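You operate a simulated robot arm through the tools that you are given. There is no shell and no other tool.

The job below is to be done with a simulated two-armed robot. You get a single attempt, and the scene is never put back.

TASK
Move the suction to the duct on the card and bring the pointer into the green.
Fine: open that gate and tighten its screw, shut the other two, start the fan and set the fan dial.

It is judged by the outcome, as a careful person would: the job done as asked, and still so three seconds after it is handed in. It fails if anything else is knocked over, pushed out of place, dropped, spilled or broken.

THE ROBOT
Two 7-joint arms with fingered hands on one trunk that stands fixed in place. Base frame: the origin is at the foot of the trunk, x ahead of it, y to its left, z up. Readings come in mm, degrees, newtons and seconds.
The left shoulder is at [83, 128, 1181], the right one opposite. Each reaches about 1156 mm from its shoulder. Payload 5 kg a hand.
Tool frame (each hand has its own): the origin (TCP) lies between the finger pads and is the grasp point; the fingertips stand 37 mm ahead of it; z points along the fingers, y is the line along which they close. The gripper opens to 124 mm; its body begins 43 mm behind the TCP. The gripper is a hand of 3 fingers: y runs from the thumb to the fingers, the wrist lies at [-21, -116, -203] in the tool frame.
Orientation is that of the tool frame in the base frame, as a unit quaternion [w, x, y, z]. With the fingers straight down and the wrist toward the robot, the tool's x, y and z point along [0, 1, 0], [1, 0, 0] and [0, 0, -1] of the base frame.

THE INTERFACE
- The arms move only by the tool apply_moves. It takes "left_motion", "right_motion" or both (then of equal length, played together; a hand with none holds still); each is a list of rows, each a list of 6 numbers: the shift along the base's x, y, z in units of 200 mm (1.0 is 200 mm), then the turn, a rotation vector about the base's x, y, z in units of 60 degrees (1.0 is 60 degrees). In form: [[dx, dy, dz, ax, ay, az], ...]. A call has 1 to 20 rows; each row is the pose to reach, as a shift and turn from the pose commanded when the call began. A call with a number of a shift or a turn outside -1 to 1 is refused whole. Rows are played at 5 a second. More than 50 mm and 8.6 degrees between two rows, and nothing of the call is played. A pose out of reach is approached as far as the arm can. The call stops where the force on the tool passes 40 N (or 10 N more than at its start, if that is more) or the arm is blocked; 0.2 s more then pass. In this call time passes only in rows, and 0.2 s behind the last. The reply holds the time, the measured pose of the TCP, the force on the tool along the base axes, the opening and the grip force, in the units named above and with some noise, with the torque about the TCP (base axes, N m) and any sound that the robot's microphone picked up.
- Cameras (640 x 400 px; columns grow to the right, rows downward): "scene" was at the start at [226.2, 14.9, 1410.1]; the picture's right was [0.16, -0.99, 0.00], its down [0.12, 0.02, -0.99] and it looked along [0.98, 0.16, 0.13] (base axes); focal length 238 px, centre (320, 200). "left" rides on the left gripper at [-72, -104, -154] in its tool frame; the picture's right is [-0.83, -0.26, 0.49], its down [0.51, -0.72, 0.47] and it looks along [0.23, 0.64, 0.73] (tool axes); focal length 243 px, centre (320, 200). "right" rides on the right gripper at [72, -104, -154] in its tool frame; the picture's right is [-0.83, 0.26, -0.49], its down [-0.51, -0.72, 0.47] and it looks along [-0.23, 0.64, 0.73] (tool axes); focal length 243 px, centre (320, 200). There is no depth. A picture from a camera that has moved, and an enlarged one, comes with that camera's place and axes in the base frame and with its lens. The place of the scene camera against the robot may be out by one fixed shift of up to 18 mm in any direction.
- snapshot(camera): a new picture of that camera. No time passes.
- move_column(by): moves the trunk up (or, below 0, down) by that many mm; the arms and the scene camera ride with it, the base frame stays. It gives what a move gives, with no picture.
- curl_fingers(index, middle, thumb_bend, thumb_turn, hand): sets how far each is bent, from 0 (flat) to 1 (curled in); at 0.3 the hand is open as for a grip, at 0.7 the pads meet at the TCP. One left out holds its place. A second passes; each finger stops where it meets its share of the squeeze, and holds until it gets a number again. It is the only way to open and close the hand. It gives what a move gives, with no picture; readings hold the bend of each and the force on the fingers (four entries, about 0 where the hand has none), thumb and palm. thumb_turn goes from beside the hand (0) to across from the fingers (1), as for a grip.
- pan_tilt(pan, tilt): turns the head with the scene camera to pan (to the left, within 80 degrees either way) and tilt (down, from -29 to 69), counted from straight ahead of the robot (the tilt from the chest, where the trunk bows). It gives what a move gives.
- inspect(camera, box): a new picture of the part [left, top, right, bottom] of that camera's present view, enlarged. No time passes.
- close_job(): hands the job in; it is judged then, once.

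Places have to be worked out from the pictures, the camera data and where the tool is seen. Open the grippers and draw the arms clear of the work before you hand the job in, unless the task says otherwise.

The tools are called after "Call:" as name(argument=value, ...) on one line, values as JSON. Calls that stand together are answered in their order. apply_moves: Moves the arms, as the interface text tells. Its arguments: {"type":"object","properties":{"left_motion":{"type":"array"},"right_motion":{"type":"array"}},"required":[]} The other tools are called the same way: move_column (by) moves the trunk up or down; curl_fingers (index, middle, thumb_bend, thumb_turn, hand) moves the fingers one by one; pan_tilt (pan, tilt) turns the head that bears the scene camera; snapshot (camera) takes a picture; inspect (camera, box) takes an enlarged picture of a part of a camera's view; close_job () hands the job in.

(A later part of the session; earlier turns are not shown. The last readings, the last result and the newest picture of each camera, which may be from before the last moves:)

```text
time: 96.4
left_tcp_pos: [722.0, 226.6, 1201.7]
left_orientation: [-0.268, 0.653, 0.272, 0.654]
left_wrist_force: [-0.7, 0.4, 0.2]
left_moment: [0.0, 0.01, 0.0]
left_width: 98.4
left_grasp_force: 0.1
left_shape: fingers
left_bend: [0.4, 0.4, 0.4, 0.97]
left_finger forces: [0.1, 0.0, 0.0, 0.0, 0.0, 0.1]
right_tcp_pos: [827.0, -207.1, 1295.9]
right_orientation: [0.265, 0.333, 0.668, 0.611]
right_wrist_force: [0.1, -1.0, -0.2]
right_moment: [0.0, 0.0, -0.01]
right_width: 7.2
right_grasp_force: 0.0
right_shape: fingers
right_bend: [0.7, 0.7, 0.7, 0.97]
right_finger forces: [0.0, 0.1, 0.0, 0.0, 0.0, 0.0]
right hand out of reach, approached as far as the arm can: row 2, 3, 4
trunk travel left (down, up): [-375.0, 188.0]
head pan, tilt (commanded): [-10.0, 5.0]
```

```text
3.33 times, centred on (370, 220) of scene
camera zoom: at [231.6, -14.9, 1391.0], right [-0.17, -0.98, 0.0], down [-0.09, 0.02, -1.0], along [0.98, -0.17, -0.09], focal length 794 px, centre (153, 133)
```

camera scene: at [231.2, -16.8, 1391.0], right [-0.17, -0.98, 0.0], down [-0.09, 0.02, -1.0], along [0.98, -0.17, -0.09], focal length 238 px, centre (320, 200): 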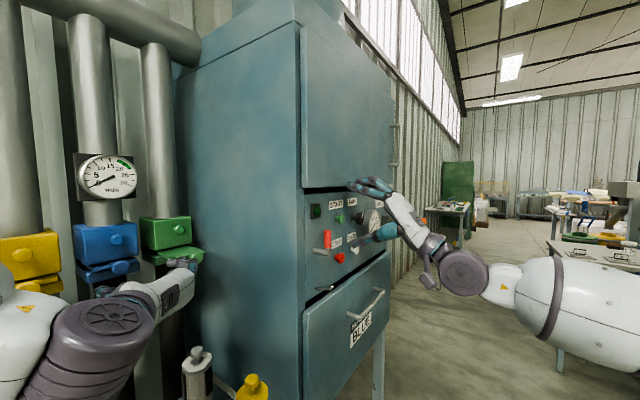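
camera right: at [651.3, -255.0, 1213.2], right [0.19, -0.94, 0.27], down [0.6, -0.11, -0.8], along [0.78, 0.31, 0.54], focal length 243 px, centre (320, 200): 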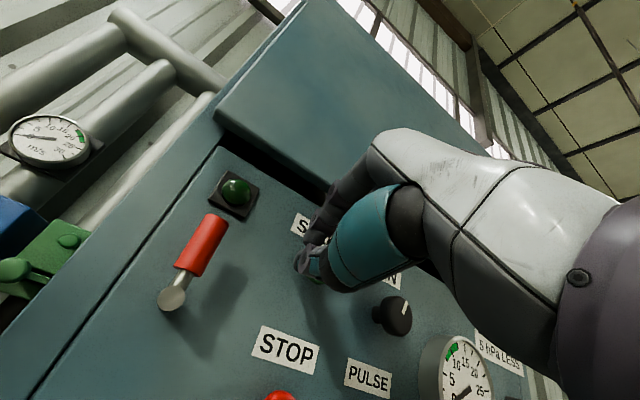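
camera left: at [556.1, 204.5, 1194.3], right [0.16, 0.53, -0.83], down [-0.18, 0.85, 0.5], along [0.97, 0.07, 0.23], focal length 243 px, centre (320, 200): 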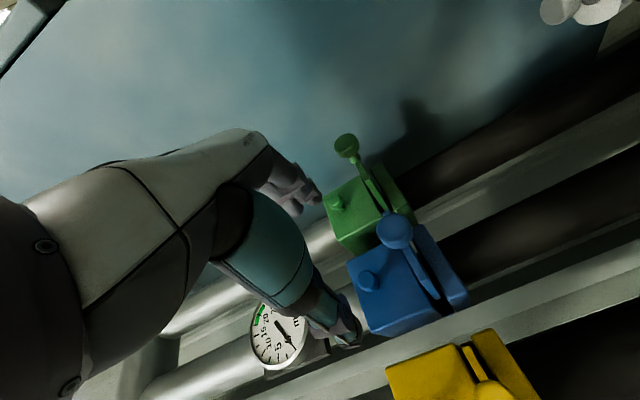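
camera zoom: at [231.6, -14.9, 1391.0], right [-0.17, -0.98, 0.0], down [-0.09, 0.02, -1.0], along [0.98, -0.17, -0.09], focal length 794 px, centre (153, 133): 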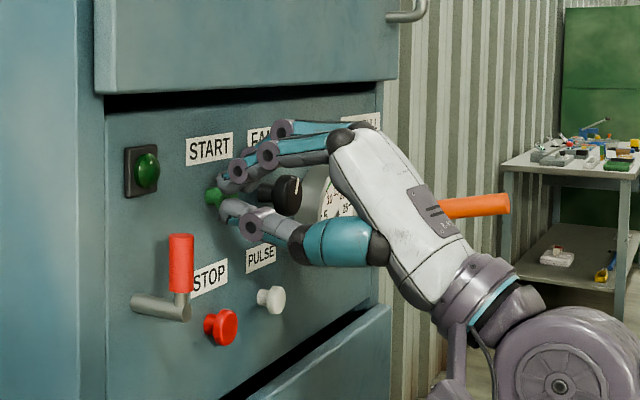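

The right wrist is limited in this roll, so the tip stops ~24 mm left of START. Rolling the hand 90° (as I did with the left) gives a more natural arm pose, so I do that while backing off a little.

Call:
apply_moves(right_motion=[[-0.05, -0.05, -0.005, 0.094, 0.076, -0.001], [-0.1, -0.1, -0.01, 0.188, 0.152, -0.003], [-0.1, -0.12, -0.015, 0.282, 0.229, -0.004], [-0.09, -0.14, -0.02, 0.375, 0.305, -0.005], [-0.07, -0.15, -0.025, 0.469, 0.381, -0.007], [-0.05, -0.16, -0.03, 0.563, 0.457, -0.008]])

Call:
apply_moves(right_motion=[[0, 0, -0.005, 0.094, 0.076, -0.001], [0.0, 0, -0.01, 0.188, 0.152, -0.003], [0.0, 0, -0.015, 0.282, 0.229, -0.004], [0.02, 0, -0.02, 0.375, 0.305, -0.005], [0.05, 0, -0.03, 0.469, 0.381, -0.007], [0.08, 0, -0.04, 0.563, 0.457, -0.008]])

Call:
snapshot(camera="right")

Call:
snapshot(camera="scene")

```text
time: 97.8
left_tcp_pos: [723.0, 226.6, 1201.1]
left_orientation: [-0.268, 0.653, 0.272, 0.654]
left_wrist_force: [-0.6, -0.1, 0.2]
left_moment: [0.0, -0.02, 0.01]
left_width: 98.0
left_grasp_force: 0.0
left_shape: fingers
left_bend: [0.4, 0.4, 0.4, 0.97]
left_finger forces: [0.0, 0.1, 0.1, 0.0, 0.1, 0.0]
right_tcp_pos: [816.2, -238.5, 1289.7]
right_orientation: [-0.004, 0.527, 0.505, 0.684]
right_wrist_force: [0.0, 0.7, -0.1]
right_moment: [0.01, 0.02, 0.04]
right_width: 7.2
right_grasp_force: 0.0
right_shape: fingers
right_bend: [0.7, 0.7, 0.7, 0.97]
right_finger forces: [0.0, 0.0, 0.0, 0.0, 0.1, 0.1]
trunk travel left (down, up): [-375.0, 188.0]
head pan, tilt (commanded): [-10.0, 5.0]
```

```text
time: 99.2
left_tcp_pos: [721.7, 227.0, 1201.5]
left_orientation: [-0.268, 0.653, 0.273, 0.653]
left_wrist_force: [0.1, -0.1, -0.6]
left_moment: [-0.03, 0.01, -0.01]
left_width: 97.9
left_grasp_force: 0.0
left_shape: fingers
left_bend: [0.4, 0.4, 0.4, 0.97]
left_finger forces: [0.0, 0.1, 0.1, 0.1, 0.0, 0.1]
right_tcp_pos: [831.3, -239.2, 1281.3]
right_orientation: [-0.271, 0.649, 0.269, 0.658]
right_wrist_force: [0.0, 0.0, 0.7]
right_moment: [0.0, 0.01, 0.04]
right_width: 7.2
right_grasp_force: 0.0
right_shape: fingers
right_bend: [0.7, 0.7, 0.7, 0.97]
right_finger forces: [0.1, 0.0, 0.0, 0.0, 0.0, 0.1]
trunk travel left (down, up): [-375.0, 188.0]
head pan, tilt (commanded): [-10.0, 5.0]
```

```text
taken
camera right: at [650.0, -276.6, 1351.8], right [-0.15, -0.53, -0.84], down [-0.17, 0.85, -0.5], along [0.97, 0.06, -0.22], focal length 243 px, centre (320, 200)
```

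right: 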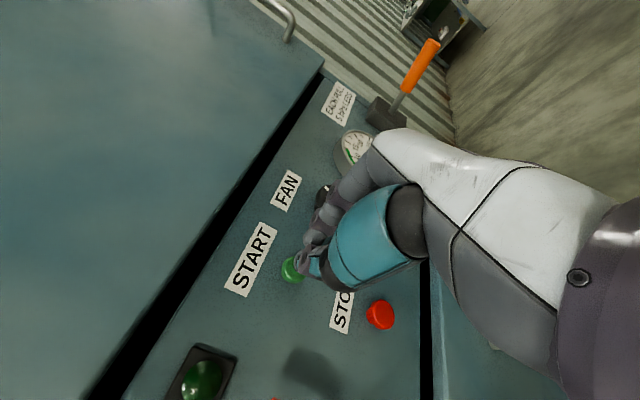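

```text
taken
camera scene: at [231.9, -14.7, 1390.9], right [-0.17, -0.98, 0.0], down [-0.09, 0.01, -1.0], along [0.98, -0.17, -0.09], focal length 238 px, centre (320, 200)
```

scene: 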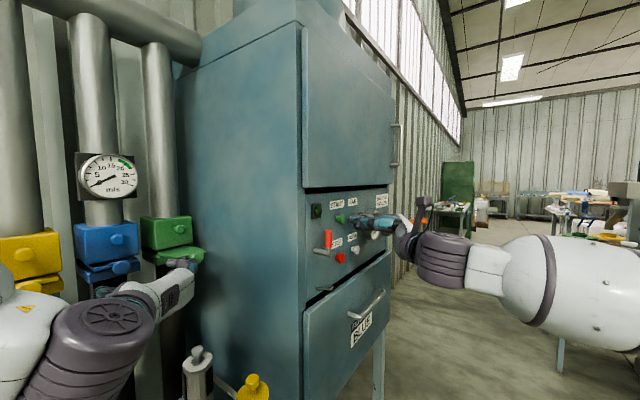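

Now the hand reaches the proper orientation with START on its axis (~76 mm ahead of the TCP). I advance and press in small steps.

Call:
apply_moves(right_motion=[[0.035, 0.035, 0, 0, 0, 0], [0.07, 0.07, 0, 0, 0, 0], [0.095, 0.095, 0, 0, 0, 0], [0.115, 0.115, 0, 0, 0, 0]])

Call:
snapshot(camera="right")

Call:
inspect(camera="scene", box=[290, 180, 410, 280])

```text
time: 100.2
left_tcp_pos: [719.9, 226.1, 1204.4]
left_orientation: [-0.267, 0.653, 0.273, 0.654]
left_wrist_force: [-0.4, 0.0, 0.3]
left_moment: [0.01, 0.01, 0.03]
left_width: 98.5
left_grasp_force: 0.2
left_shape: fingers
left_bend: [0.4, 0.4, 0.4, 0.97]
left_finger forces: [0.0, 0.0, 0.0, 0.1, 0.1, 0.0]
right_tcp_pos: [852.2, -218.0, 1282.6]
right_orientation: [-0.271, 0.648, 0.271, 0.659]
right_wrist_force: [-8.6, -6.7, -0.5]
right_moment: [0.01, -0.02, 0.27]
right_width: 6.9
right_grasp_force: 5.4
right_shape: fingers
right_bend: [0.7, 0.7, 0.7, 0.98]
right_finger forces: [0.1, 0.1, 0.1, 0.1, 10.1, 0.0]
trunk travel left (down, up): [-375.0, 188.0]
head pan, tilt (commanded): [-10.0, 5.0]
heard: click
```

```text
taken
camera right: at [670.7, -255.3, 1352.9], right [-0.15, -0.53, -0.84], down [-0.17, 0.85, -0.5], along [0.97, 0.06, -0.22], focal length 243 px, centre (320, 200)
```

right: 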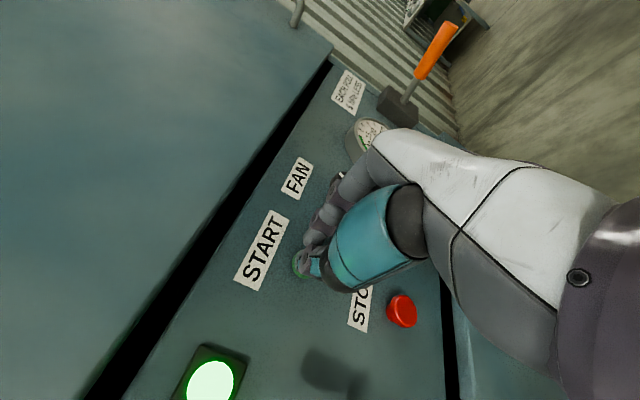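

```text
4.00 times, centred on (350, 230) of scene
camera zoom: at [229.7, -16.4, 1391.3], right [-0.17, -0.98, 0.0], down [-0.08, 0.02, -1.0], along [0.98, -0.17, -0.09], focal length 952 px, centre (200, 80)
```

zoom: 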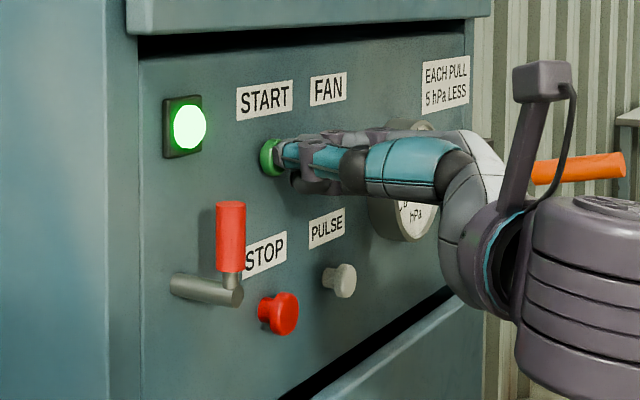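

A click was heard and the green lamp lit: the fan is on. I back off and look at both gauges.

Call:
apply_moves(right_motion=[[-0.06, -0.06, 0, 0, 0, 0], [-0.14, -0.14, 0, 0, 0, 0], [-0.22, -0.22, 0, 0, 0, 0]])

Call:
inspect(camera="scene", box=[60, 130, 160, 220])

Call:
inspect(camera="scene", box=[290, 170, 450, 280])

Call:
snapshot(camera="right")

```text
time: 101.0
left_tcp_pos: [721.6, 227.8, 1202.4]
left_orientation: [-0.268, 0.653, 0.273, 0.654]
left_wrist_force: [-1.0, -0.2, -1.1]
left_moment: [-0.03, 0.0, 0.03]
left_width: 98.0
left_grasp_force: 0.1
left_shape: fingers
left_bend: [0.4, 0.4, 0.4, 0.97]
left_finger forces: [0.0, 0.0, 0.1, 0.0, 0.1, 0.0]
right_tcp_pos: [809.4, -259.5, 1282.7]
right_orientation: [-0.271, 0.649, 0.27, 0.658]
right_wrist_force: [0.1, -1.5, 0.0]
right_moment: [0.01, -0.02, -0.03]
right_width: 6.9
right_grasp_force: 0.1
right_shape: fingers
right_bend: [0.7, 0.7, 0.7, 0.97]
right_finger forces: [0.0, 0.0, 0.0, 0.0, 0.1, 0.0]
trunk travel left (down, up): [-375.0, 188.0]
head pan, tilt (commanded): [-10.0, 5.0]
```

```text
4.44 times, centred on (110, 175) of scene
camera zoom: at [231.0, -15.0, 1391.1], right [-0.17, -0.98, 0.0], down [-0.09, 0.02, -1.0], along [0.98, -0.17, -0.09], focal length 1058 px, centre (1253, 311)
```

zoom: 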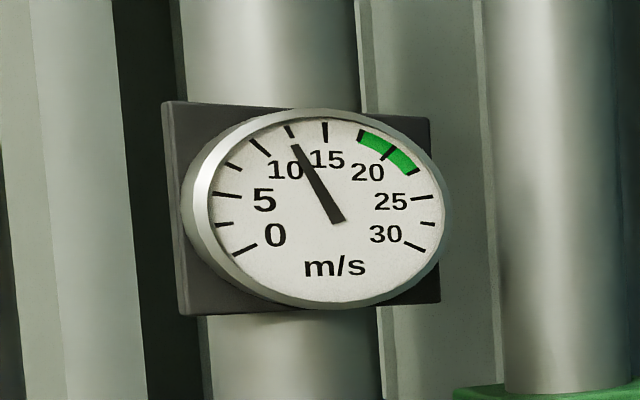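

```text
3.64 times, centred on (370, 225) of scene
camera zoom: at [231.0, -15.0, 1391.1], right [-0.17, -0.98, 0.0], down [-0.09, 0.02, -1.0], along [0.98, -0.17, -0.09], focal length 866 px, centre (138, 109)
```

zoom: 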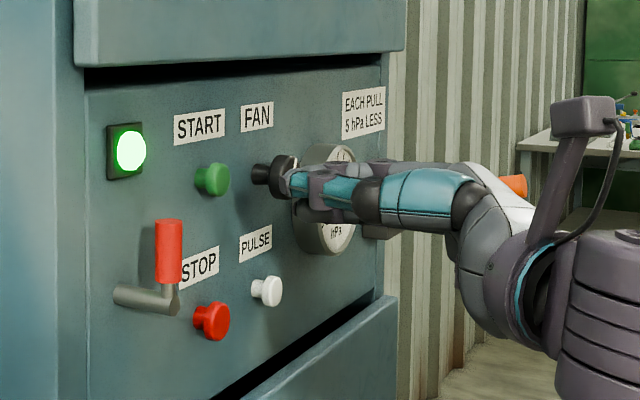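

```text
taken
camera right: at [627.9, -297.8, 1352.6], right [-0.15, -0.53, -0.84], down [-0.17, 0.85, -0.5], along [0.97, 0.06, -0.22], focal length 243 px, centre (320, 200)
```

right: 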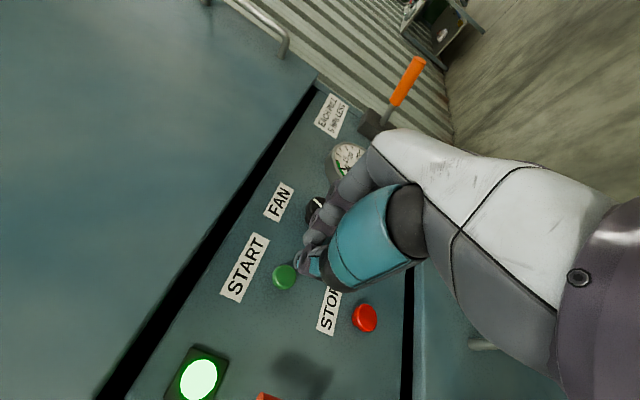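

The air gauge reads about 12 m/s; green spans roughly 18–23, so the fan dial must go up. The dial sits at about [937,−262,1277] with the hPa gauge close on its lower right, so fingers should grip it from above and thumb from below. I move in front of it and roll the hand back.

Call:
apply_moves(right_motion=[[0.08, -0.08, 0, 0, 0, 0], [0.16, -0.16, 0, -0.08, -0.08, 0], [0.24, -0.24, 0, -0.17, -0.17, 0], [0.32, -0.32, -0.01, -0.26, -0.26, 0], [0.32, -0.32, -0.02, -0.35, -0.35, 0], [0.32, -0.32, -0.03, -0.44, -0.44, 0], [0.32, -0.32, -0.03, -0.53, -0.53, 0]])

Call:
apply_moves(right_motion=[[0, 0, 0, -0.09, -0.09, 0], [0, 0, 0, -0.18, -0.18, 0], [0, 0, 0, -0.27, -0.27, 0], [0, 0, 0, -0.36, -0.36, 0], [0, 0, 0, -0.45, -0.45, 0], [0, 0, 0, -0.53, -0.53, 0]])

Call:
snapshot(camera="right")

Call:
snapshot(camera="scene")

Call:
inspect(camera="scene", box=[60, 130, 160, 220])

```text
time: 102.6
left_tcp_pos: [722.3, 226.3, 1202.8]
left_orientation: [-0.268, 0.653, 0.272, 0.654]
left_wrist_force: [0.2, 0.0, 0.3]
left_moment: [-0.02, -0.02, -0.03]
left_width: 98.3
left_grasp_force: 0.0
left_shape: fingers
left_bend: [0.4, 0.4, 0.4, 0.97]
left_finger forces: [0.0, 0.0, 0.0, 0.1, 0.1, 0.0]
right_tcp_pos: [864.9, -294.8, 1312.3]
right_orientation: [0.006, 0.513, 0.498, 0.698]
right_wrist_force: [-0.7, -0.4, 0.0]
right_moment: [0.0, -0.01, -0.02]
right_width: 7.0
right_grasp_force: 0.1
right_shape: fingers
right_bend: [0.7, 0.7, 0.7, 0.97]
right_finger forces: [0.0, 0.0, 0.0, 0.0, 0.0, 0.0]
right hand out of reach, approached as far as the arm can: row 5, 6, 7
trunk travel left (down, up): [-375.0, 188.0]
head pan, tilt (commanded): [-10.0, 5.0]
```

```text
time: 104.0
left_tcp_pos: [721.6, 226.5, 1202.1]
left_orientation: [-0.268, 0.653, 0.273, 0.654]
left_wrist_force: [0.9, -0.7, 0.5]
left_moment: [0.0, 0.03, 0.0]
left_width: 98.5
left_grasp_force: 0.0
left_shape: fingers
left_bend: [0.4, 0.4, 0.4, 0.97]
left_finger forces: [0.0, 0.0, 0.1, 0.0, 0.1, 0.1]
right_tcp_pos: [818.4, -205.7, 1334.6]
right_orientation: [0.274, 0.319, 0.636, 0.647]
right_wrist_force: [-0.3, 0.5, 0.0]
right_moment: [0.01, 0.01, 0.01]
right_width: 7.0
right_grasp_force: 0.0
right_shape: fingers
right_bend: [0.7, 0.7, 0.7, 0.98]
right_finger forces: [0.0, 0.1, 0.0, 0.1, 0.0, 0.1]
right hand out of reach, approached as far as the arm can: row 1, 2, 3, 4, 5, 6
trunk travel left (down, up): [-375.0, 188.0]
head pan, tilt (commanded): [-10.0, 5.0]
```

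```text
taken
camera right: at [649.9, -248.2, 1237.6], right [0.17, -0.96, 0.21], down [0.65, -0.05, -0.76], along [0.74, 0.27, 0.62], focal length 243 px, centre (320, 200)
```

right: 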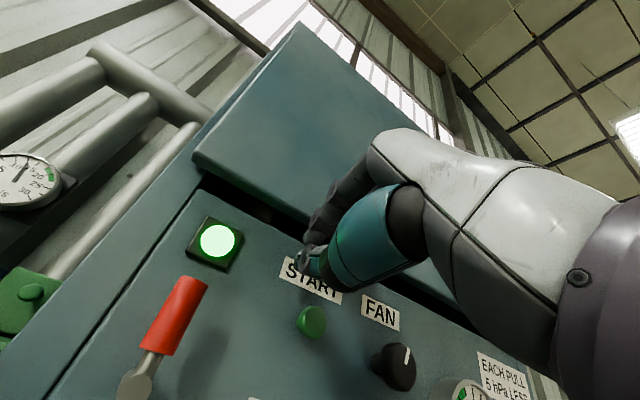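

```text
taken
camera scene: at [231.6, -14.7, 1391.0], right [-0.17, -0.98, 0.0], down [-0.09, 0.01, -1.0], along [0.98, -0.17, -0.09], focal length 238 px, centre (320, 200)
```

scene: 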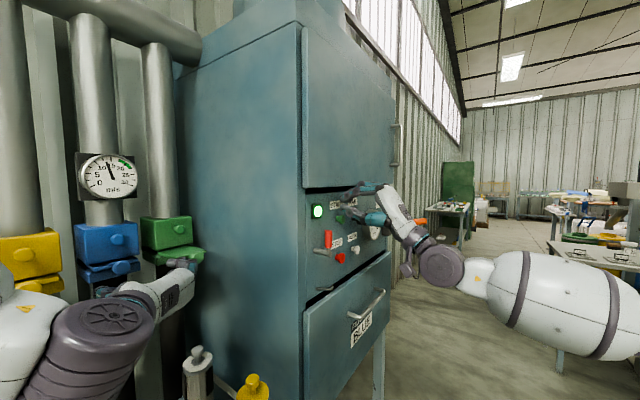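

```text
4.44 times, centred on (110, 175) of scene
camera zoom: at [231.6, -14.7, 1391.0], right [-0.17, -0.98, 0.0], down [-0.09, 0.01, -1.0], along [0.98, -0.17, -0.09], focal length 1058 px, centre (1253, 311)
```

zoom: 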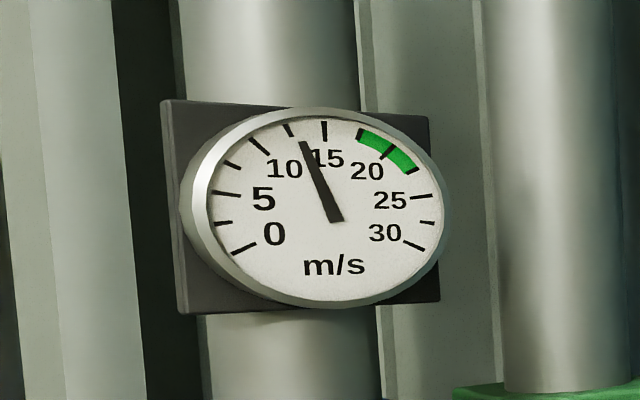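

The gauge settles at ~13.4 m/s; the green band is 17.5–22.5. The y-up pose isn't reachable here at a 45° yaw, so I'll use a gentler yaw. First I zoom on the dial to see its pointer.

Call:
inspect(camera="right", box=[340, 320, 500, 400])

Call:
inspect(camera="scene", box=[320, 180, 420, 250])

```text
4.00 times, centred on (420, 360) of right
camera zoom: at [649.9, -248.2, 1237.6], right [0.17, -0.96, 0.21], down [0.65, -0.05, -0.76], along [0.74, 0.27, 0.62], focal length 970 px, centre (-80, -440)
```

zoom: 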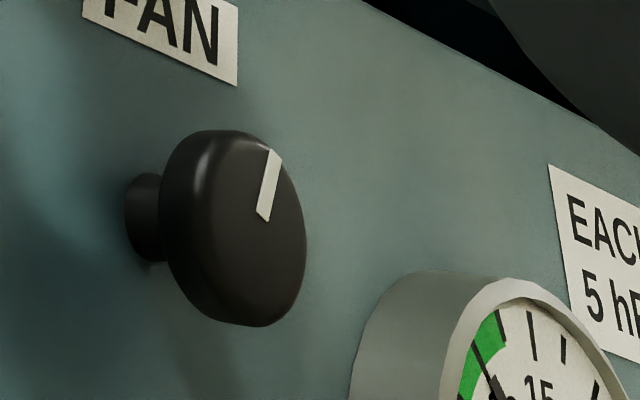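

```text
5.71 times, centred on (370, 215) of scene
camera zoom: at [231.6, -14.7, 1391.0], right [-0.17, -0.98, 0.0], down [-0.09, 0.01, -1.0], along [0.98, -0.17, -0.09], focal length 1360 px, centre (34, 114)
```

zoom: 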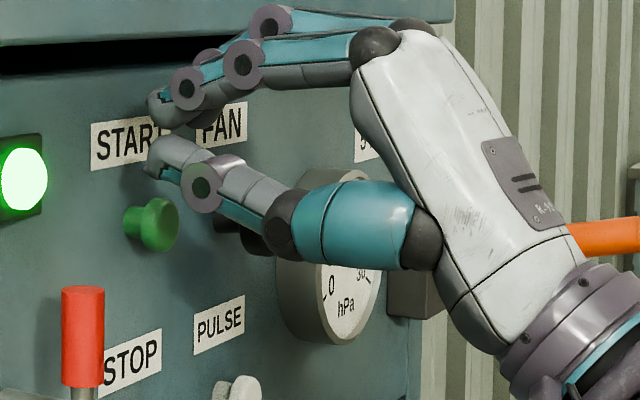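

The dial is a ~43 mm black cap with its pointer at about 12 o'clock; its centre is near [935,−265,1276]. I open the right hand moderately, back off, and go to a pre-grasp pose with a 20° yaw, fingers above and thumb below.

Call:
apply_moves(right_motion=[[-0.1, -0.1, 0, 0, 0, 0], [-0.1, -0.18, -0.02, -0.012, -0.01, -0.085], [-0.06, -0.26, -0.06, -0.024, -0.021, -0.17], [0.0, -0.33, -0.12, -0.035, -0.031, -0.255], [0.08, -0.39, -0.2, -0.047, -0.042, -0.34], [0.15, -0.43, -0.26, -0.047, -0.042, -0.34], [0.196, -0.45, -0.293, -0.047, -0.042, -0.34]])

Call:
curl_fingers(hand="right", index=0.45, middle=0.45, thumb_bend=0.45)

Call:
snapshot(camera="right")

Call:
inspect(camera="scene", box=[300, 160, 460, 280])

```text
time: 105.6
left_tcp_pos: [722.0, 227.4, 1201.2]
left_orientation: [-0.267, 0.653, 0.273, 0.654]
left_wrist_force: [-0.6, 1.1, -0.6]
left_moment: [-0.01, 0.0, -0.02]
left_width: 98.3
left_grasp_force: 0.1
left_shape: fingers
left_bend: [0.4, 0.4, 0.4, 0.97]
left_finger forces: [0.0, 0.0, 0.0, 0.0, 0.1, 0.1]
right_tcp_pos: [855.4, -296.6, 1275.9]
right_orientation: [0.406, 0.406, 0.579, 0.579]
right_wrist_force: [0.5, -0.4, -0.4]
right_moment: [-0.02, 0.01, -0.01]
right_width: 6.9
right_grasp_force: 0.1
right_shape: fingers
right_bend: [0.7, 0.7, 0.7, 0.98]
right_finger forces: [0.1, 0.0, 0.0, 0.1, 0.1, 0.0]
trunk travel left (down, up): [-375.0, 188.0]
head pan, tilt (commanded): [-10.0, 5.0]
```

```text
time: 106.6
left_tcp_pos: [722.0, 227.2, 1201.7]
left_orientation: [-0.267, 0.653, 0.273, 0.654]
left_wrist_force: [-0.3, 0.3, -0.3]
left_moment: [0.0, 0.0, -0.02]
left_width: 98.0
left_grasp_force: 0.2
left_shape: fingers
left_bend: [0.4, 0.4, 0.4, 0.97]
left_finger forces: [0.0, 0.1, 0.0, 0.0, 0.0, 0.0]
right_tcp_pos: [855.4, -296.8, 1277.0]
right_orientation: [0.405, 0.406, 0.578, 0.58]
right_wrist_force: [-0.5, 0.2, -0.4]
right_moment: [-0.07, 0.0, 0.0]
right_width: 82.5
right_grasp_force: 0.0
right_shape: fingers
right_bend: [0.45, 0.45, 0.45, 0.98]
right_finger forces: [0.0, 0.1, 0.0, 0.0, 0.0, 0.0]
trunk travel left (down, up): [-375.0, 188.0]
head pan, tilt (commanded): [-10.0, 5.0]
```

```text
taken
camera right: at [687.7, -283.2, 1173.3], right [-0.18, -0.95, 0.26], down [0.62, -0.31, -0.72], along [0.77, 0.03, 0.64], focal length 243 px, centre (320, 200)
```

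right: 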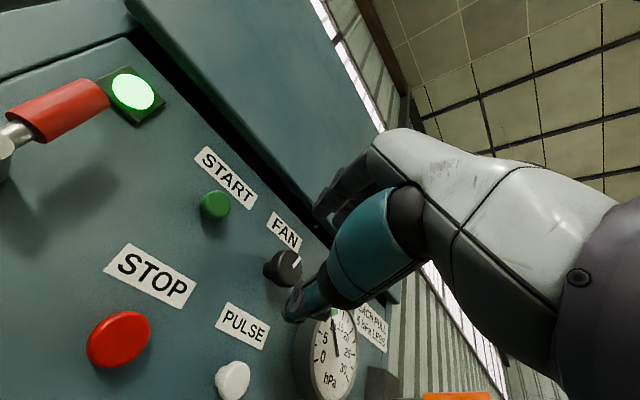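

```text
3.33 times, centred on (380, 220) of scene
camera zoom: at [231.6, -14.8, 1391.0], right [-0.17, -0.98, 0.0], down [-0.09, 0.02, -1.0], along [0.98, -0.17, -0.09], focal length 794 px, centre (120, 133)
```

zoom: 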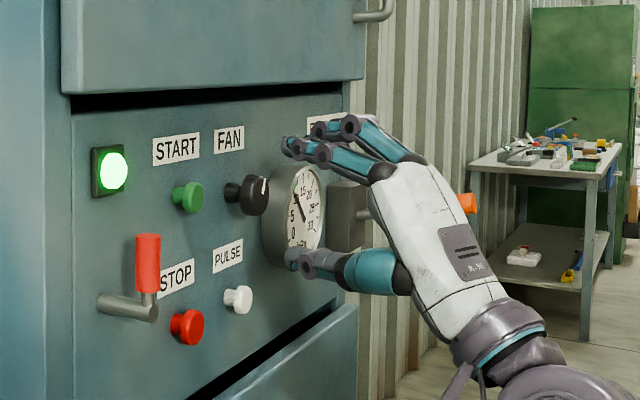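

This pose is fully reachable, and the camera confirms the dial straight ahead (~83 mm from the TCP). I pre-rotate 15° counter-clockwise about the dial axis and approach 40 mm.

Call:
apply_moves(right_motion=[[0.001, 0.009, -0.024, -0.089, -0.089, 0], [0.002, 0.0175, -0.0475, -0.177, -0.177, 0], [0.072, 0.044, -0.04, -0.177, -0.177, 0], [0.142, 0.07, -0.032, -0.177, -0.177, 0], [0.188, 0.088, -0.026, -0.177, -0.177, 0]])

Call:
snapshot(camera="right")

Call:
inspect(camera="scene", box=[300, 160, 460, 280])

```text
time: 107.8
left_tcp_pos: [722.0, 226.8, 1202.1]
left_orientation: [-0.267, 0.653, 0.273, 0.654]
left_wrist_force: [-0.4, 0.5, 0.5]
left_moment: [0.0, 0.02, 0.0]
left_width: 98.3
left_grasp_force: 0.0
left_shape: fingers
left_bend: [0.4, 0.4, 0.4, 0.97]
left_finger forces: [0.0, 0.0, 0.0, 0.1, 0.1, 0.0]
right_tcp_pos: [893.5, -279.4, 1271.2]
right_orientation: [0.493, 0.312, 0.589, 0.559]
right_wrist_force: [0.3, -0.7, -0.5]
right_moment: [-0.03, -0.02, 0.0]
right_width: 82.8
right_grasp_force: 0.0
right_shape: fingers
right_bend: [0.45, 0.45, 0.45, 0.98]
right_finger forces: [0.0, 0.1, 0.1, 0.0, 0.0, 0.0]
trunk travel left (down, up): [-375.0, 188.0]
head pan, tilt (commanded): [-10.0, 5.0]
```

```text
taken
camera right: at [747.8, -288.3, 1137.4], right [-0.24, -0.89, 0.39], down [0.73, -0.43, -0.53], along [0.64, 0.16, 0.75], focal length 243 px, centre (320, 200)
```

right: 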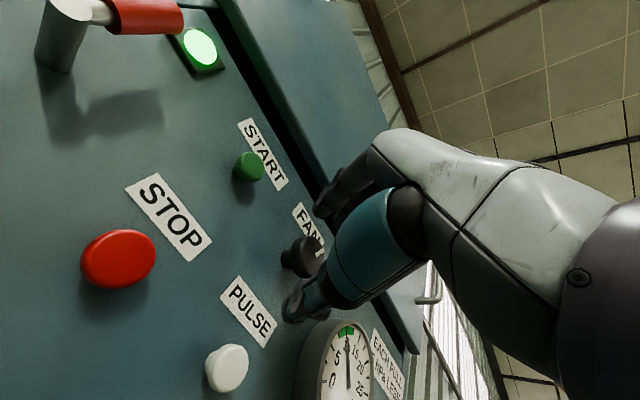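

```text
3.33 times, centred on (380, 220) of scene
camera zoom: at [231.8, -14.6, 1391.0], right [-0.17, -0.98, 0.0], down [-0.09, 0.01, -1.0], along [0.98, -0.17, -0.09], focal length 794 px, centre (120, 133)
```

zoom: 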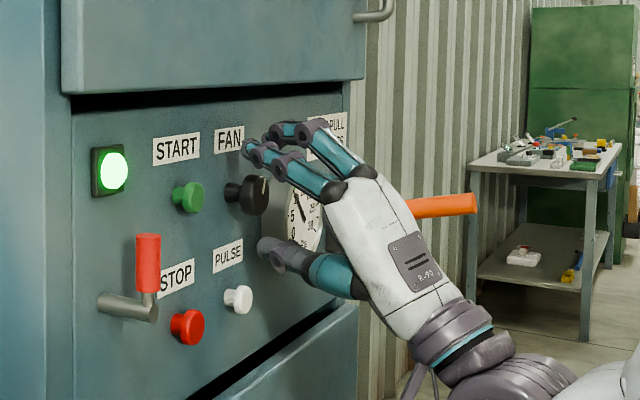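

The dial is centred (≈5 mm to one side, 43 mm ahead). I make the last 20 mm with that small correction, then close on it.

Call:
apply_moves(right_motion=[[0.044, 0.025, 0.004, 0, 0, 0], [0.0885, 0.049, 0.0075, 0, 0, 0]])

Call:
curl_fingers(hand="right", index=0.65, middle=0.65, thumb_bend=0.65)

Call:
snapshot(camera="right")

Call:
inspect(camera="scene", box=[310, 170, 430, 250])

```text
time: 108.4
left_tcp_pos: [723.9, 226.7, 1201.6]
left_orientation: [-0.267, 0.653, 0.273, 0.654]
left_wrist_force: [0.4, 0.0, 0.4]
left_moment: [-0.01, 0.05, -0.03]
left_width: 98.3
left_grasp_force: 0.0
left_shape: fingers
left_bend: [0.4, 0.4, 0.4, 0.97]
left_finger forces: [0.0, 0.0, 0.0, 0.0, 0.0, 0.1]
right_tcp_pos: [910.7, -269.6, 1272.4]
right_orientation: [0.493, 0.312, 0.59, 0.559]
right_wrist_force: [1.0, 1.1, 0.3]
right_moment: [-0.03, 0.01, 0.03]
right_width: 82.7
right_grasp_force: 0.1
right_shape: fingers
right_bend: [0.45, 0.45, 0.45, 0.98]
right_finger forces: [0.1, 0.0, 0.0, 0.0, 0.0, 0.0]
trunk travel left (down, up): [-375.0, 188.0]
head pan, tilt (commanded): [-10.0, 5.0]
```

```text
time: 109.4
left_tcp_pos: [722.2, 226.8, 1201.5]
left_orientation: [-0.268, 0.653, 0.272, 0.654]
left_wrist_force: [0.1, -0.7, 0.5]
left_moment: [0.0, 0.03, -0.01]
left_width: 98.2
left_grasp_force: 0.1
left_shape: fingers
left_bend: [0.4, 0.4, 0.4, 0.97]
left_finger forces: [0.0, 0.1, 0.0, 0.0, 0.0, 0.0]
right_tcp_pos: [911.1, -270.0, 1273.3]
right_orientation: [0.494, 0.313, 0.589, 0.558]
right_wrist_force: [1.2, -0.6, 1.1]
right_moment: [0.01, -0.05, -0.05]
right_width: 34.6
right_grasp_force: 5.0
right_shape: fingers
right_bend: [0.62, 0.64, 0.61, 0.97]
right_finger forces: [3.9, 1.9, 0.1, 0.0, 5.0, 0.1]
trunk travel left (down, up): [-375.0, 188.0]
head pan, tilt (commanded): [-10.0, 5.0]
```

```text
taken
camera right: at [765.2, -278.7, 1138.8], right [-0.24, -0.89, 0.39], down [0.73, -0.43, -0.53], along [0.64, 0.16, 0.75], focal length 243 px, centre (320, 200)
```

right: 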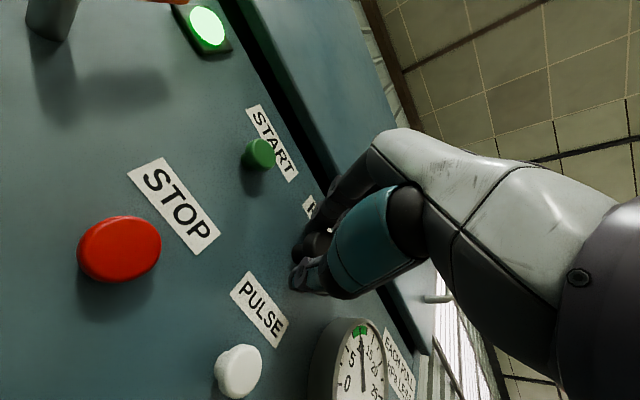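

```text
5.00 times, centred on (370, 210) of scene
camera zoom: at [231.7, -14.9, 1391.0], right [-0.17, -0.98, 0.0], down [-0.09, 0.02, -1.0], along [0.98, -0.17, -0.09], focal length 1190 px, centre (70, 150)
```

zoom: 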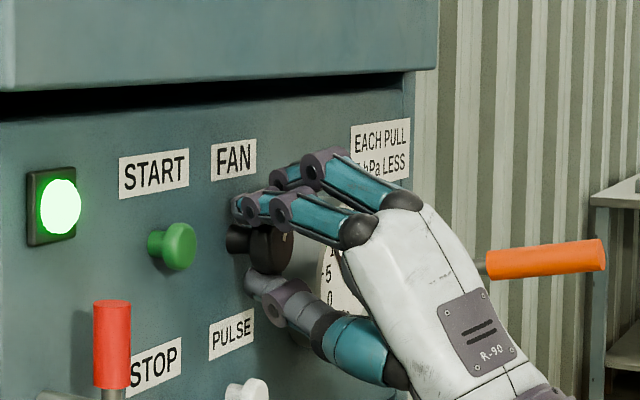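

All three digits hold the dial. I squeeze a bit more and turn it clockwise 22°, orbiting about the dial axis.

Call:
curl_fingers(hand="right", index=0.72, middle=0.72, thumb_bend=0.72)

Call:
apply_moves(right_motion=[[0, 0, 0.0063, 0.089, 0.089, 0], [0, 0, 0.0126, 0.177, 0.177, 0], [0, 0, 0.019, 0.265, 0.265, 0]])

Call:
inspect(camera="scene", box=[310, 170, 430, 250])

Call:
inspect(camera="scene", box=[60, 130, 160, 220])

Call:
snapshot(camera="right")

```text
time: 110.4
left_tcp_pos: [723.0, 227.3, 1201.9]
left_orientation: [-0.267, 0.654, 0.273, 0.653]
left_wrist_force: [0.5, -0.8, 0.1]
left_moment: [-0.03, -0.02, -0.01]
left_width: 98.2
left_grasp_force: 0.0
left_shape: fingers
left_bend: [0.4, 0.4, 0.4, 0.97]
left_finger forces: [0.0, 0.0, 0.1, 0.1, 0.0, 0.0]
right_tcp_pos: [910.3, -268.5, 1273.5]
right_orientation: [0.493, 0.312, 0.589, 0.559]
right_wrist_force: [9.8, -1.0, 9.5]
right_moment: [-0.01, -0.1, -0.19]
right_width: 32.0
right_grasp_force: 17.6
right_shape: fingers
right_bend: [0.61, 0.65, 0.63, 0.97]
right_finger forces: [11.1, 11.0, 0.0, 0.0, 13.3, 0.1]
trunk travel left (down, up): [-375.0, 188.0]
head pan, tilt (commanded): [-10.0, 5.0]
```

```text
time: 111.2
left_tcp_pos: [721.2, 227.1, 1201.1]
left_orientation: [-0.268, 0.653, 0.272, 0.654]
left_wrist_force: [0.0, -0.3, 0.3]
left_moment: [-0.01, 0.01, 0.02]
left_width: 98.3
left_grasp_force: 0.0
left_shape: fingers
left_bend: [0.4, 0.4, 0.4, 0.97]
left_finger forces: [0.0, 0.1, 0.1, 0.1, 0.0, 0.1]
right_tcp_pos: [910.8, -270.4, 1276.0]
right_orientation: [0.36, 0.452, 0.568, 0.586]
right_wrist_force: [8.0, -1.7, 9.8]
right_moment: [-0.03, -0.2, -0.14]
right_width: 31.9
right_grasp_force: 18.4
right_shape: fingers
right_bend: [0.61, 0.65, 0.64, 0.97]
right_finger forces: [11.8, 11.3, 0.1, 0.1, 12.4, 0.0]
trunk travel left (down, up): [-375.0, 188.0]
head pan, tilt (commanded): [-10.0, 5.0]
```

```text
5.00 times, centred on (370, 210) of scene
camera zoom: at [231.8, -14.6, 1391.0], right [-0.17, -0.98, 0.0], down [-0.09, 0.01, -1.0], along [0.98, -0.17, -0.09], focal length 1190 px, centre (70, 150)
```

zoom: 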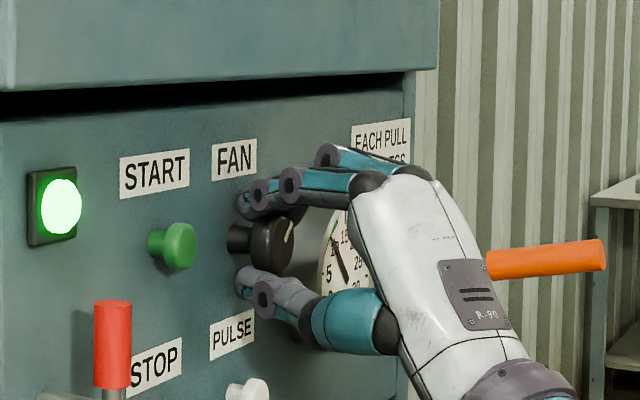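

```text
4.44 times, centred on (110, 175) of scene
camera zoom: at [231.8, -14.6, 1391.0], right [-0.17, -0.98, 0.0], down [-0.09, 0.01, -1.0], along [0.98, -0.17, -0.09], focal length 1058 px, centre (1253, 311)
```

zoom: 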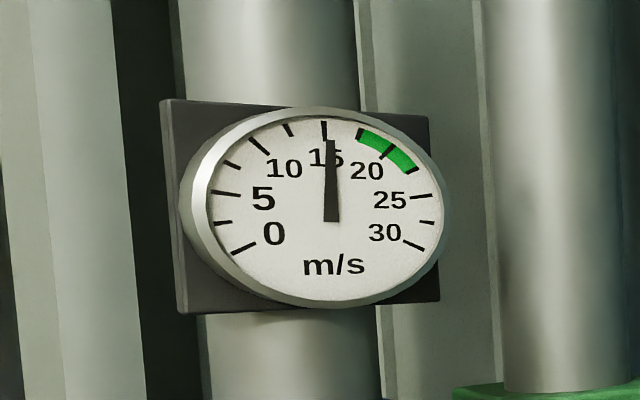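

```text
taken
camera right: at [734.7, -247.2, 1190.9], right [-0.16, -0.97, 0.19], down [0.54, -0.24, -0.8], along [0.82, -0.03, 0.57], focal length 243 px, centre (320, 200)
```

right: 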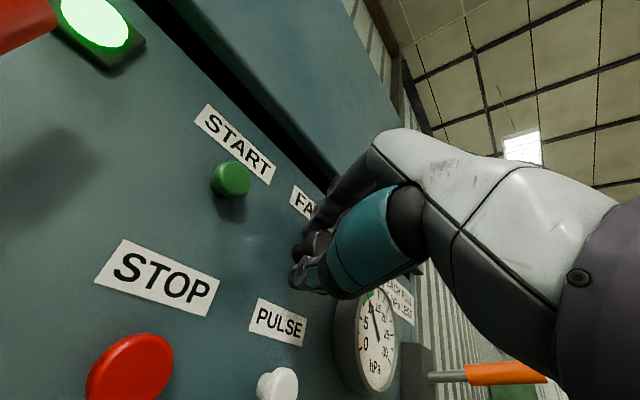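

The dial follows and the air speed rises to ~15. I turn another 22°.

Call:
apply_moves(right_motion=[[0, 0, 0.006, 0.089, 0.089, 0], [0.001, -0.001, 0.012, 0.177, 0.177, 0], [0.003, -0.003, 0.018, 0.265, 0.265, 0]])

Call:
inspect(camera="scene", box=[310, 170, 430, 250])

Call:
inspect(camera="scene", box=[60, 130, 160, 220])

Call:
snapshot(camera="right")

```text
time: 112.0
left_tcp_pos: [722.0, 227.6, 1201.5]
left_orientation: [-0.267, 0.653, 0.273, 0.654]
left_wrist_force: [-1.1, -0.4, 0.8]
left_moment: [0.0, 0.01, 0.0]
left_width: 98.2
left_grasp_force: 0.1
left_shape: fingers
left_bend: [0.4, 0.4, 0.4, 0.97]
left_finger forces: [0.1, 0.0, 0.0, 0.0, 0.1, 0.1]
right_tcp_pos: [912.2, -271.0, 1280.1]
right_orientation: [0.211, 0.574, 0.526, 0.591]
right_wrist_force: [9.6, -3.7, 7.6]
right_moment: [-0.01, -0.19, -0.16]
right_width: 31.5
right_grasp_force: 18.3
right_shape: fingers
right_bend: [0.61, 0.64, 0.64, 0.97]
right_finger forces: [12.7, 11.6, 0.1, 0.1, 12.1, 0.0]
trunk travel left (down, up): [-375.0, 188.0]
head pan, tilt (commanded): [-10.0, 5.0]
```

```text
5.00 times, centred on (370, 210) of scene
camera zoom: at [232.1, -14.9, 1390.9], right [-0.17, -0.98, 0.0], down [-0.09, 0.02, -1.0], along [0.98, -0.17, -0.09], focal length 1190 px, centre (70, 150)
```

zoom: 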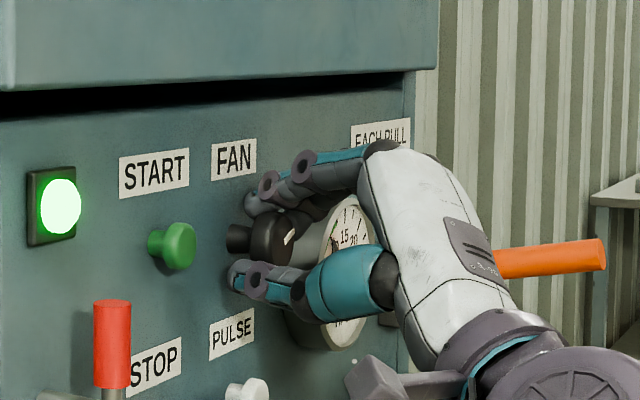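

```text
4.44 times, centred on (110, 175) of scene
camera zoom: at [232.1, -14.9, 1390.9], right [-0.17, -0.98, 0.0], down [-0.09, 0.02, -1.0], along [0.98, -0.17, -0.09], focal length 1058 px, centre (1253, 311)
```

zoom: 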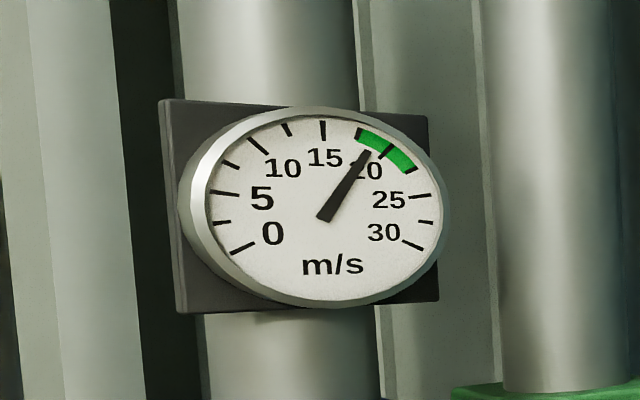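

```text
taken
camera right: at [719.9, -232.6, 1255.5], right [-0.14, -0.99, -0.05], down [0.3, 0.0, -0.95], along [0.94, -0.15, 0.29], focal length 243 px, centre (320, 200)
```

right: 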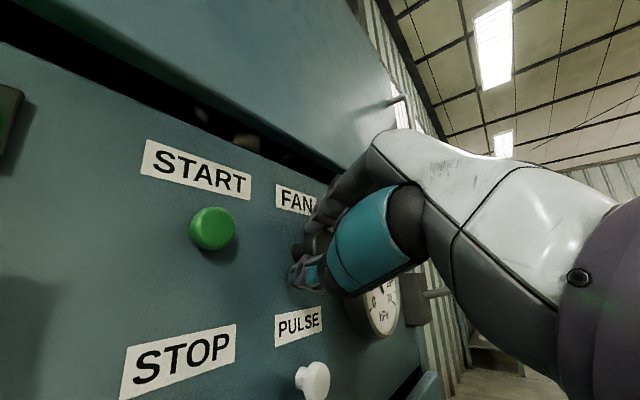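

The pointer has entered the green (~19 m/s) but may still be moving. I hold still for a second and read again, including the hPa gauge.

Call:
apply_moves(right_motion=[[0, 0, 0, 0, 0, 0], [0, 0, 0, 0, 0, 0], [0, 0, 0, 0, 0, 0], [0, 0, 0, 0, 0, 0], [0, 0, 0, 0, 0, 0], [0, 0, 0, 0, 0, 0], [0, 0, 0, 0, 0, 0], [0, 0, 0, 0, 0, 0]])

Call:
inspect(camera="scene", box=[60, 130, 160, 220])

Call:
inspect(camera="scene", box=[340, 190, 420, 260])

```text
time: 113.8
left_tcp_pos: [722.3, 226.1, 1201.2]
left_orientation: [-0.267, 0.653, 0.272, 0.654]
left_wrist_force: [-0.9, 0.0, -1.1]
left_moment: [0.02, -0.01, 0.01]
left_width: 98.2
left_grasp_force: 0.3
left_shape: fingers
left_bend: [0.4, 0.4, 0.4, 0.97]
left_finger forces: [0.0, 0.0, 0.0, 0.0, 0.0, 0.1]
right_tcp_pos: [912.8, -270.6, 1279.5]
right_orientation: [0.212, 0.573, 0.527, 0.591]
right_wrist_force: [8.7, -4.2, 5.6]
right_moment: [-0.05, -0.11, -0.13]
right_width: 31.5
right_grasp_force: 18.3
right_shape: fingers
right_bend: [0.61, 0.64, 0.64, 0.97]
right_finger forces: [11.9, 11.5, 0.0, 0.0, 12.3, 0.0]
trunk travel left (down, up): [-375.0, 188.0]
head pan, tilt (commanded): [-10.0, 5.0]
```

```text
4.44 times, centred on (110, 175) of scene
camera zoom: at [232.3, -15.3, 1390.9], right [-0.17, -0.98, 0.0], down [-0.09, 0.02, -1.0], along [0.98, -0.17, -0.09], focal length 1058 px, centre (1253, 311)
```

zoom: 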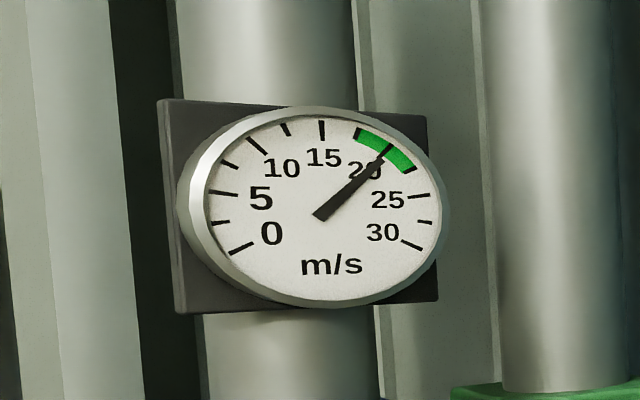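

```text
5.71 times, centred on (380, 225) of scene
camera zoom: at [232.3, -15.3, 1390.9], right [-0.17, -0.98, 0.0], down [-0.09, 0.02, -1.0], along [0.98, -0.17, -0.09], focal length 1360 px, centre (-23, 57)
```

zoom: 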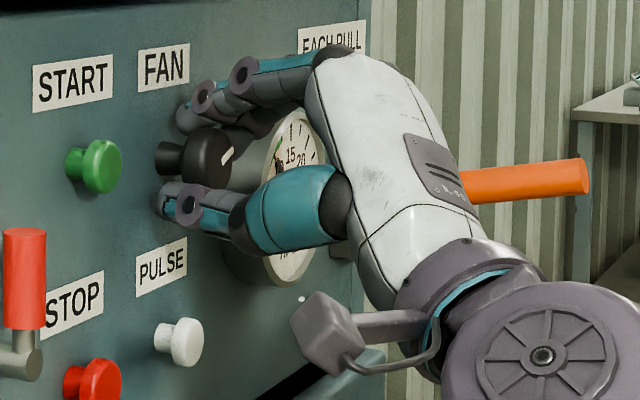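

The pointer rests at 20 m/s, mid-green. I open the right hand gently, back straight out from the dial, and check both gauges.

Call:
curl_fingers(hand="right", index=0.45, middle=0.45, thumb_bend=0.45)

Call:
apply_moves(right_motion=[[-0.05, -0.021, 0.012, 0, 0, 0], [-0.12, -0.051, 0.028, 0, 0, 0], [-0.2, -0.085, 0.047, 0, 0, 0], [-0.3, -0.128, 0.07, 0, 0, 0]])

Call:
inspect(camera="scene", box=[60, 130, 160, 220])

Call:
inspect(camera="scene", box=[310, 170, 430, 270])

Call:
snapshot(camera="right")

```text
time: 114.8
left_tcp_pos: [721.6, 227.9, 1202.3]
left_orientation: [-0.268, 0.653, 0.273, 0.654]
left_wrist_force: [0.1, -0.1, 0.1]
left_moment: [0.01, -0.02, 0.02]
left_width: 98.0
left_grasp_force: 0.1
left_shape: fingers
left_bend: [0.4, 0.4, 0.4, 0.97]
left_finger forces: [0.0, 0.0, 0.0, 0.1, 0.0, 0.1]
right_tcp_pos: [912.6, -268.8, 1281.0]
right_orientation: [0.211, 0.574, 0.526, 0.591]
right_wrist_force: [0.4, 0.1, -1.1]
right_moment: [-0.02, 0.01, -0.02]
right_width: 82.5
right_grasp_force: 0.1
right_shape: fingers
right_bend: [0.45, 0.45, 0.45, 0.97]
right_finger forces: [0.0, 0.1, 0.0, 0.0, 0.1, 0.1]
trunk travel left (down, up): [-375.0, 188.0]
head pan, tilt (commanded): [-10.0, 5.0]
```

```text
time: 115.8
left_tcp_pos: [720.6, 226.3, 1203.1]
left_orientation: [-0.268, 0.654, 0.273, 0.653]
left_wrist_force: [0.0, -0.8, 0.3]
left_moment: [0.02, 0.01, 0.01]
left_width: 98.2
left_grasp_force: 0.0
left_shape: fingers
left_bend: [0.4, 0.4, 0.4, 0.97]
left_finger forces: [0.0, 0.1, 0.0, 0.0, 0.1, 0.0]
right_tcp_pos: [848.7, -295.8, 1295.5]
right_orientation: [0.211, 0.572, 0.527, 0.592]
right_wrist_force: [-0.6, 0.1, 0.3]
right_moment: [0.02, 0.02, 0.01]
right_width: 82.5
right_grasp_force: 0.0
right_shape: fingers
right_bend: [0.45, 0.45, 0.45, 0.97]
right_finger forces: [0.1, 0.0, 0.0, 0.0, 0.0, 0.0]
trunk travel left (down, up): [-375.0, 188.0]
head pan, tilt (commanded): [-10.0, 5.0]
```

```text
4.44 times, centred on (110, 175) of scene
camera zoom: at [230.1, -15.4, 1391.3], right [-0.17, -0.98, 0.0], down [-0.08, 0.02, -1.0], along [0.98, -0.17, -0.09], focal length 1058 px, centre (1253, 311)
```

zoom: 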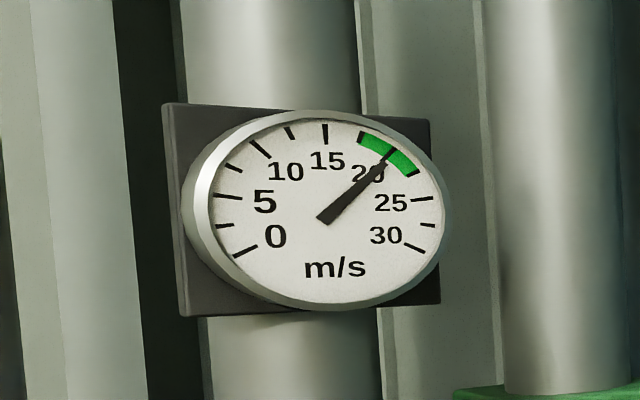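

```text
4.00 times, centred on (370, 220) of scene
camera zoom: at [230.1, -15.4, 1391.3], right [-0.17, -0.98, 0.0], down [-0.08, 0.02, -1.0], along [0.98, -0.17, -0.09], focal length 952 px, centre (120, 120)
```

zoom: 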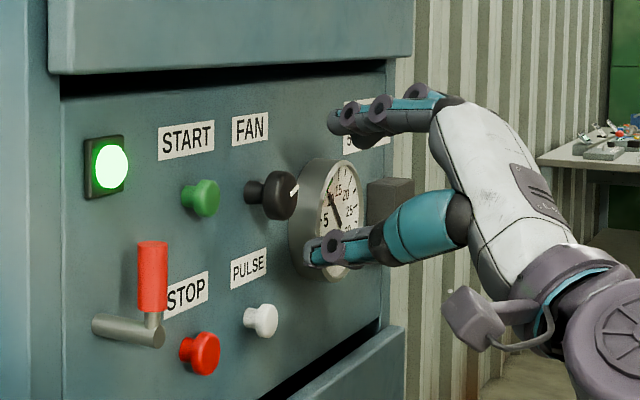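

```text
taken
camera right: at [657.6, -258.2, 1270.3], right [-0.14, -0.99, -0.05], down [0.3, 0.0, -0.95], along [0.94, -0.15, 0.3], focal length 243 px, centre (320, 200)
```

right: 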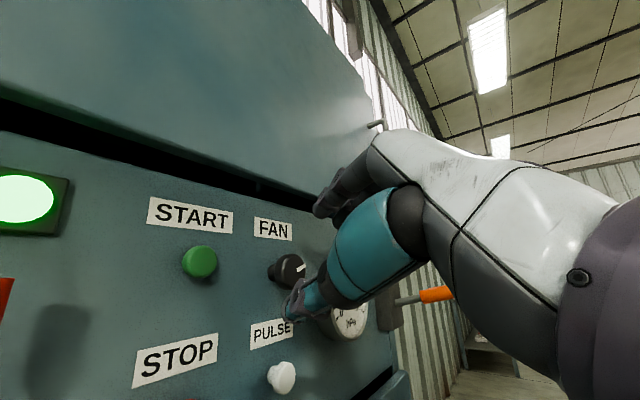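

20 m/s holds after release. I check the hPa gauge and confirm that the green slide has not crept, using a wider scene view and the left camera.

Call:
inspect(camera="scene", box=[370, 195, 410, 245])

Call:
inspect(camera="scene", box=[0, 200, 220, 320])

Call:
snapshot(camera="left")

```text
8.00 times, centred on (390, 220) of scene
camera zoom: at [230.1, -15.4, 1391.3], right [-0.17, -0.98, 0.0], down [-0.08, 0.02, -1.0], along [0.98, -0.17, -0.09], focal length 1905 px, centre (-240, 40)
```

zoom: 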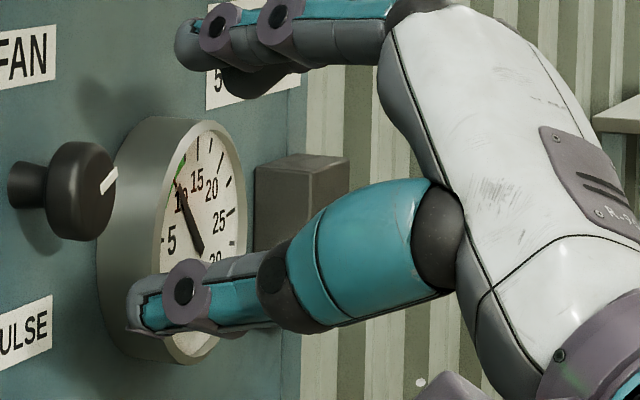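

```text
2.91 times, centred on (110, 260) of scene
camera zoom: at [230.1, -15.4, 1391.3], right [-0.17, -0.98, 0.0], down [-0.08, 0.02, -1.0], along [0.98, -0.17, -0.09], focal length 693 px, centre (931, 26)
```

zoom: 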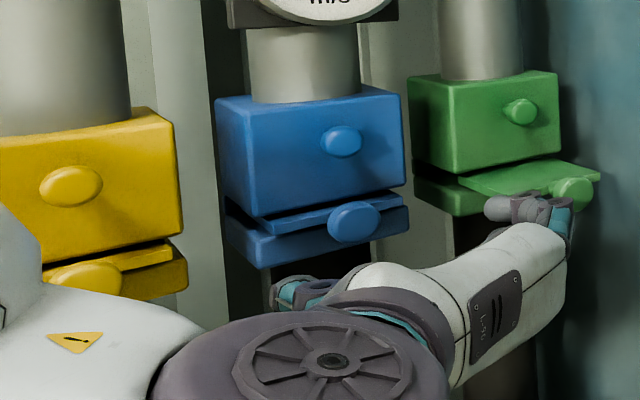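

```text
taken
camera left: at [538.9, 192.2, 1130.9], right [0.17, 0.53, -0.83], down [-0.18, 0.85, 0.5], along [0.97, 0.06, 0.24], focal length 243 px, centre (320, 200)
```

left: 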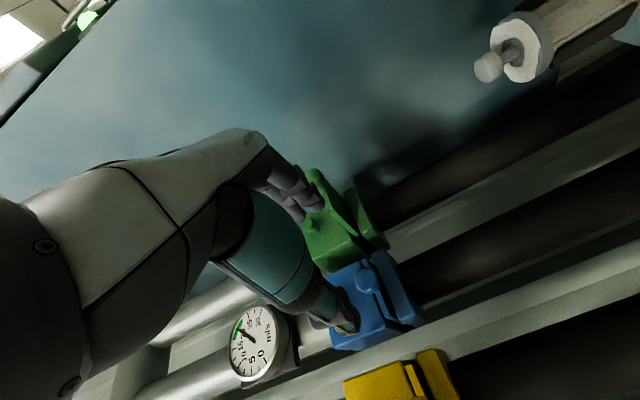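

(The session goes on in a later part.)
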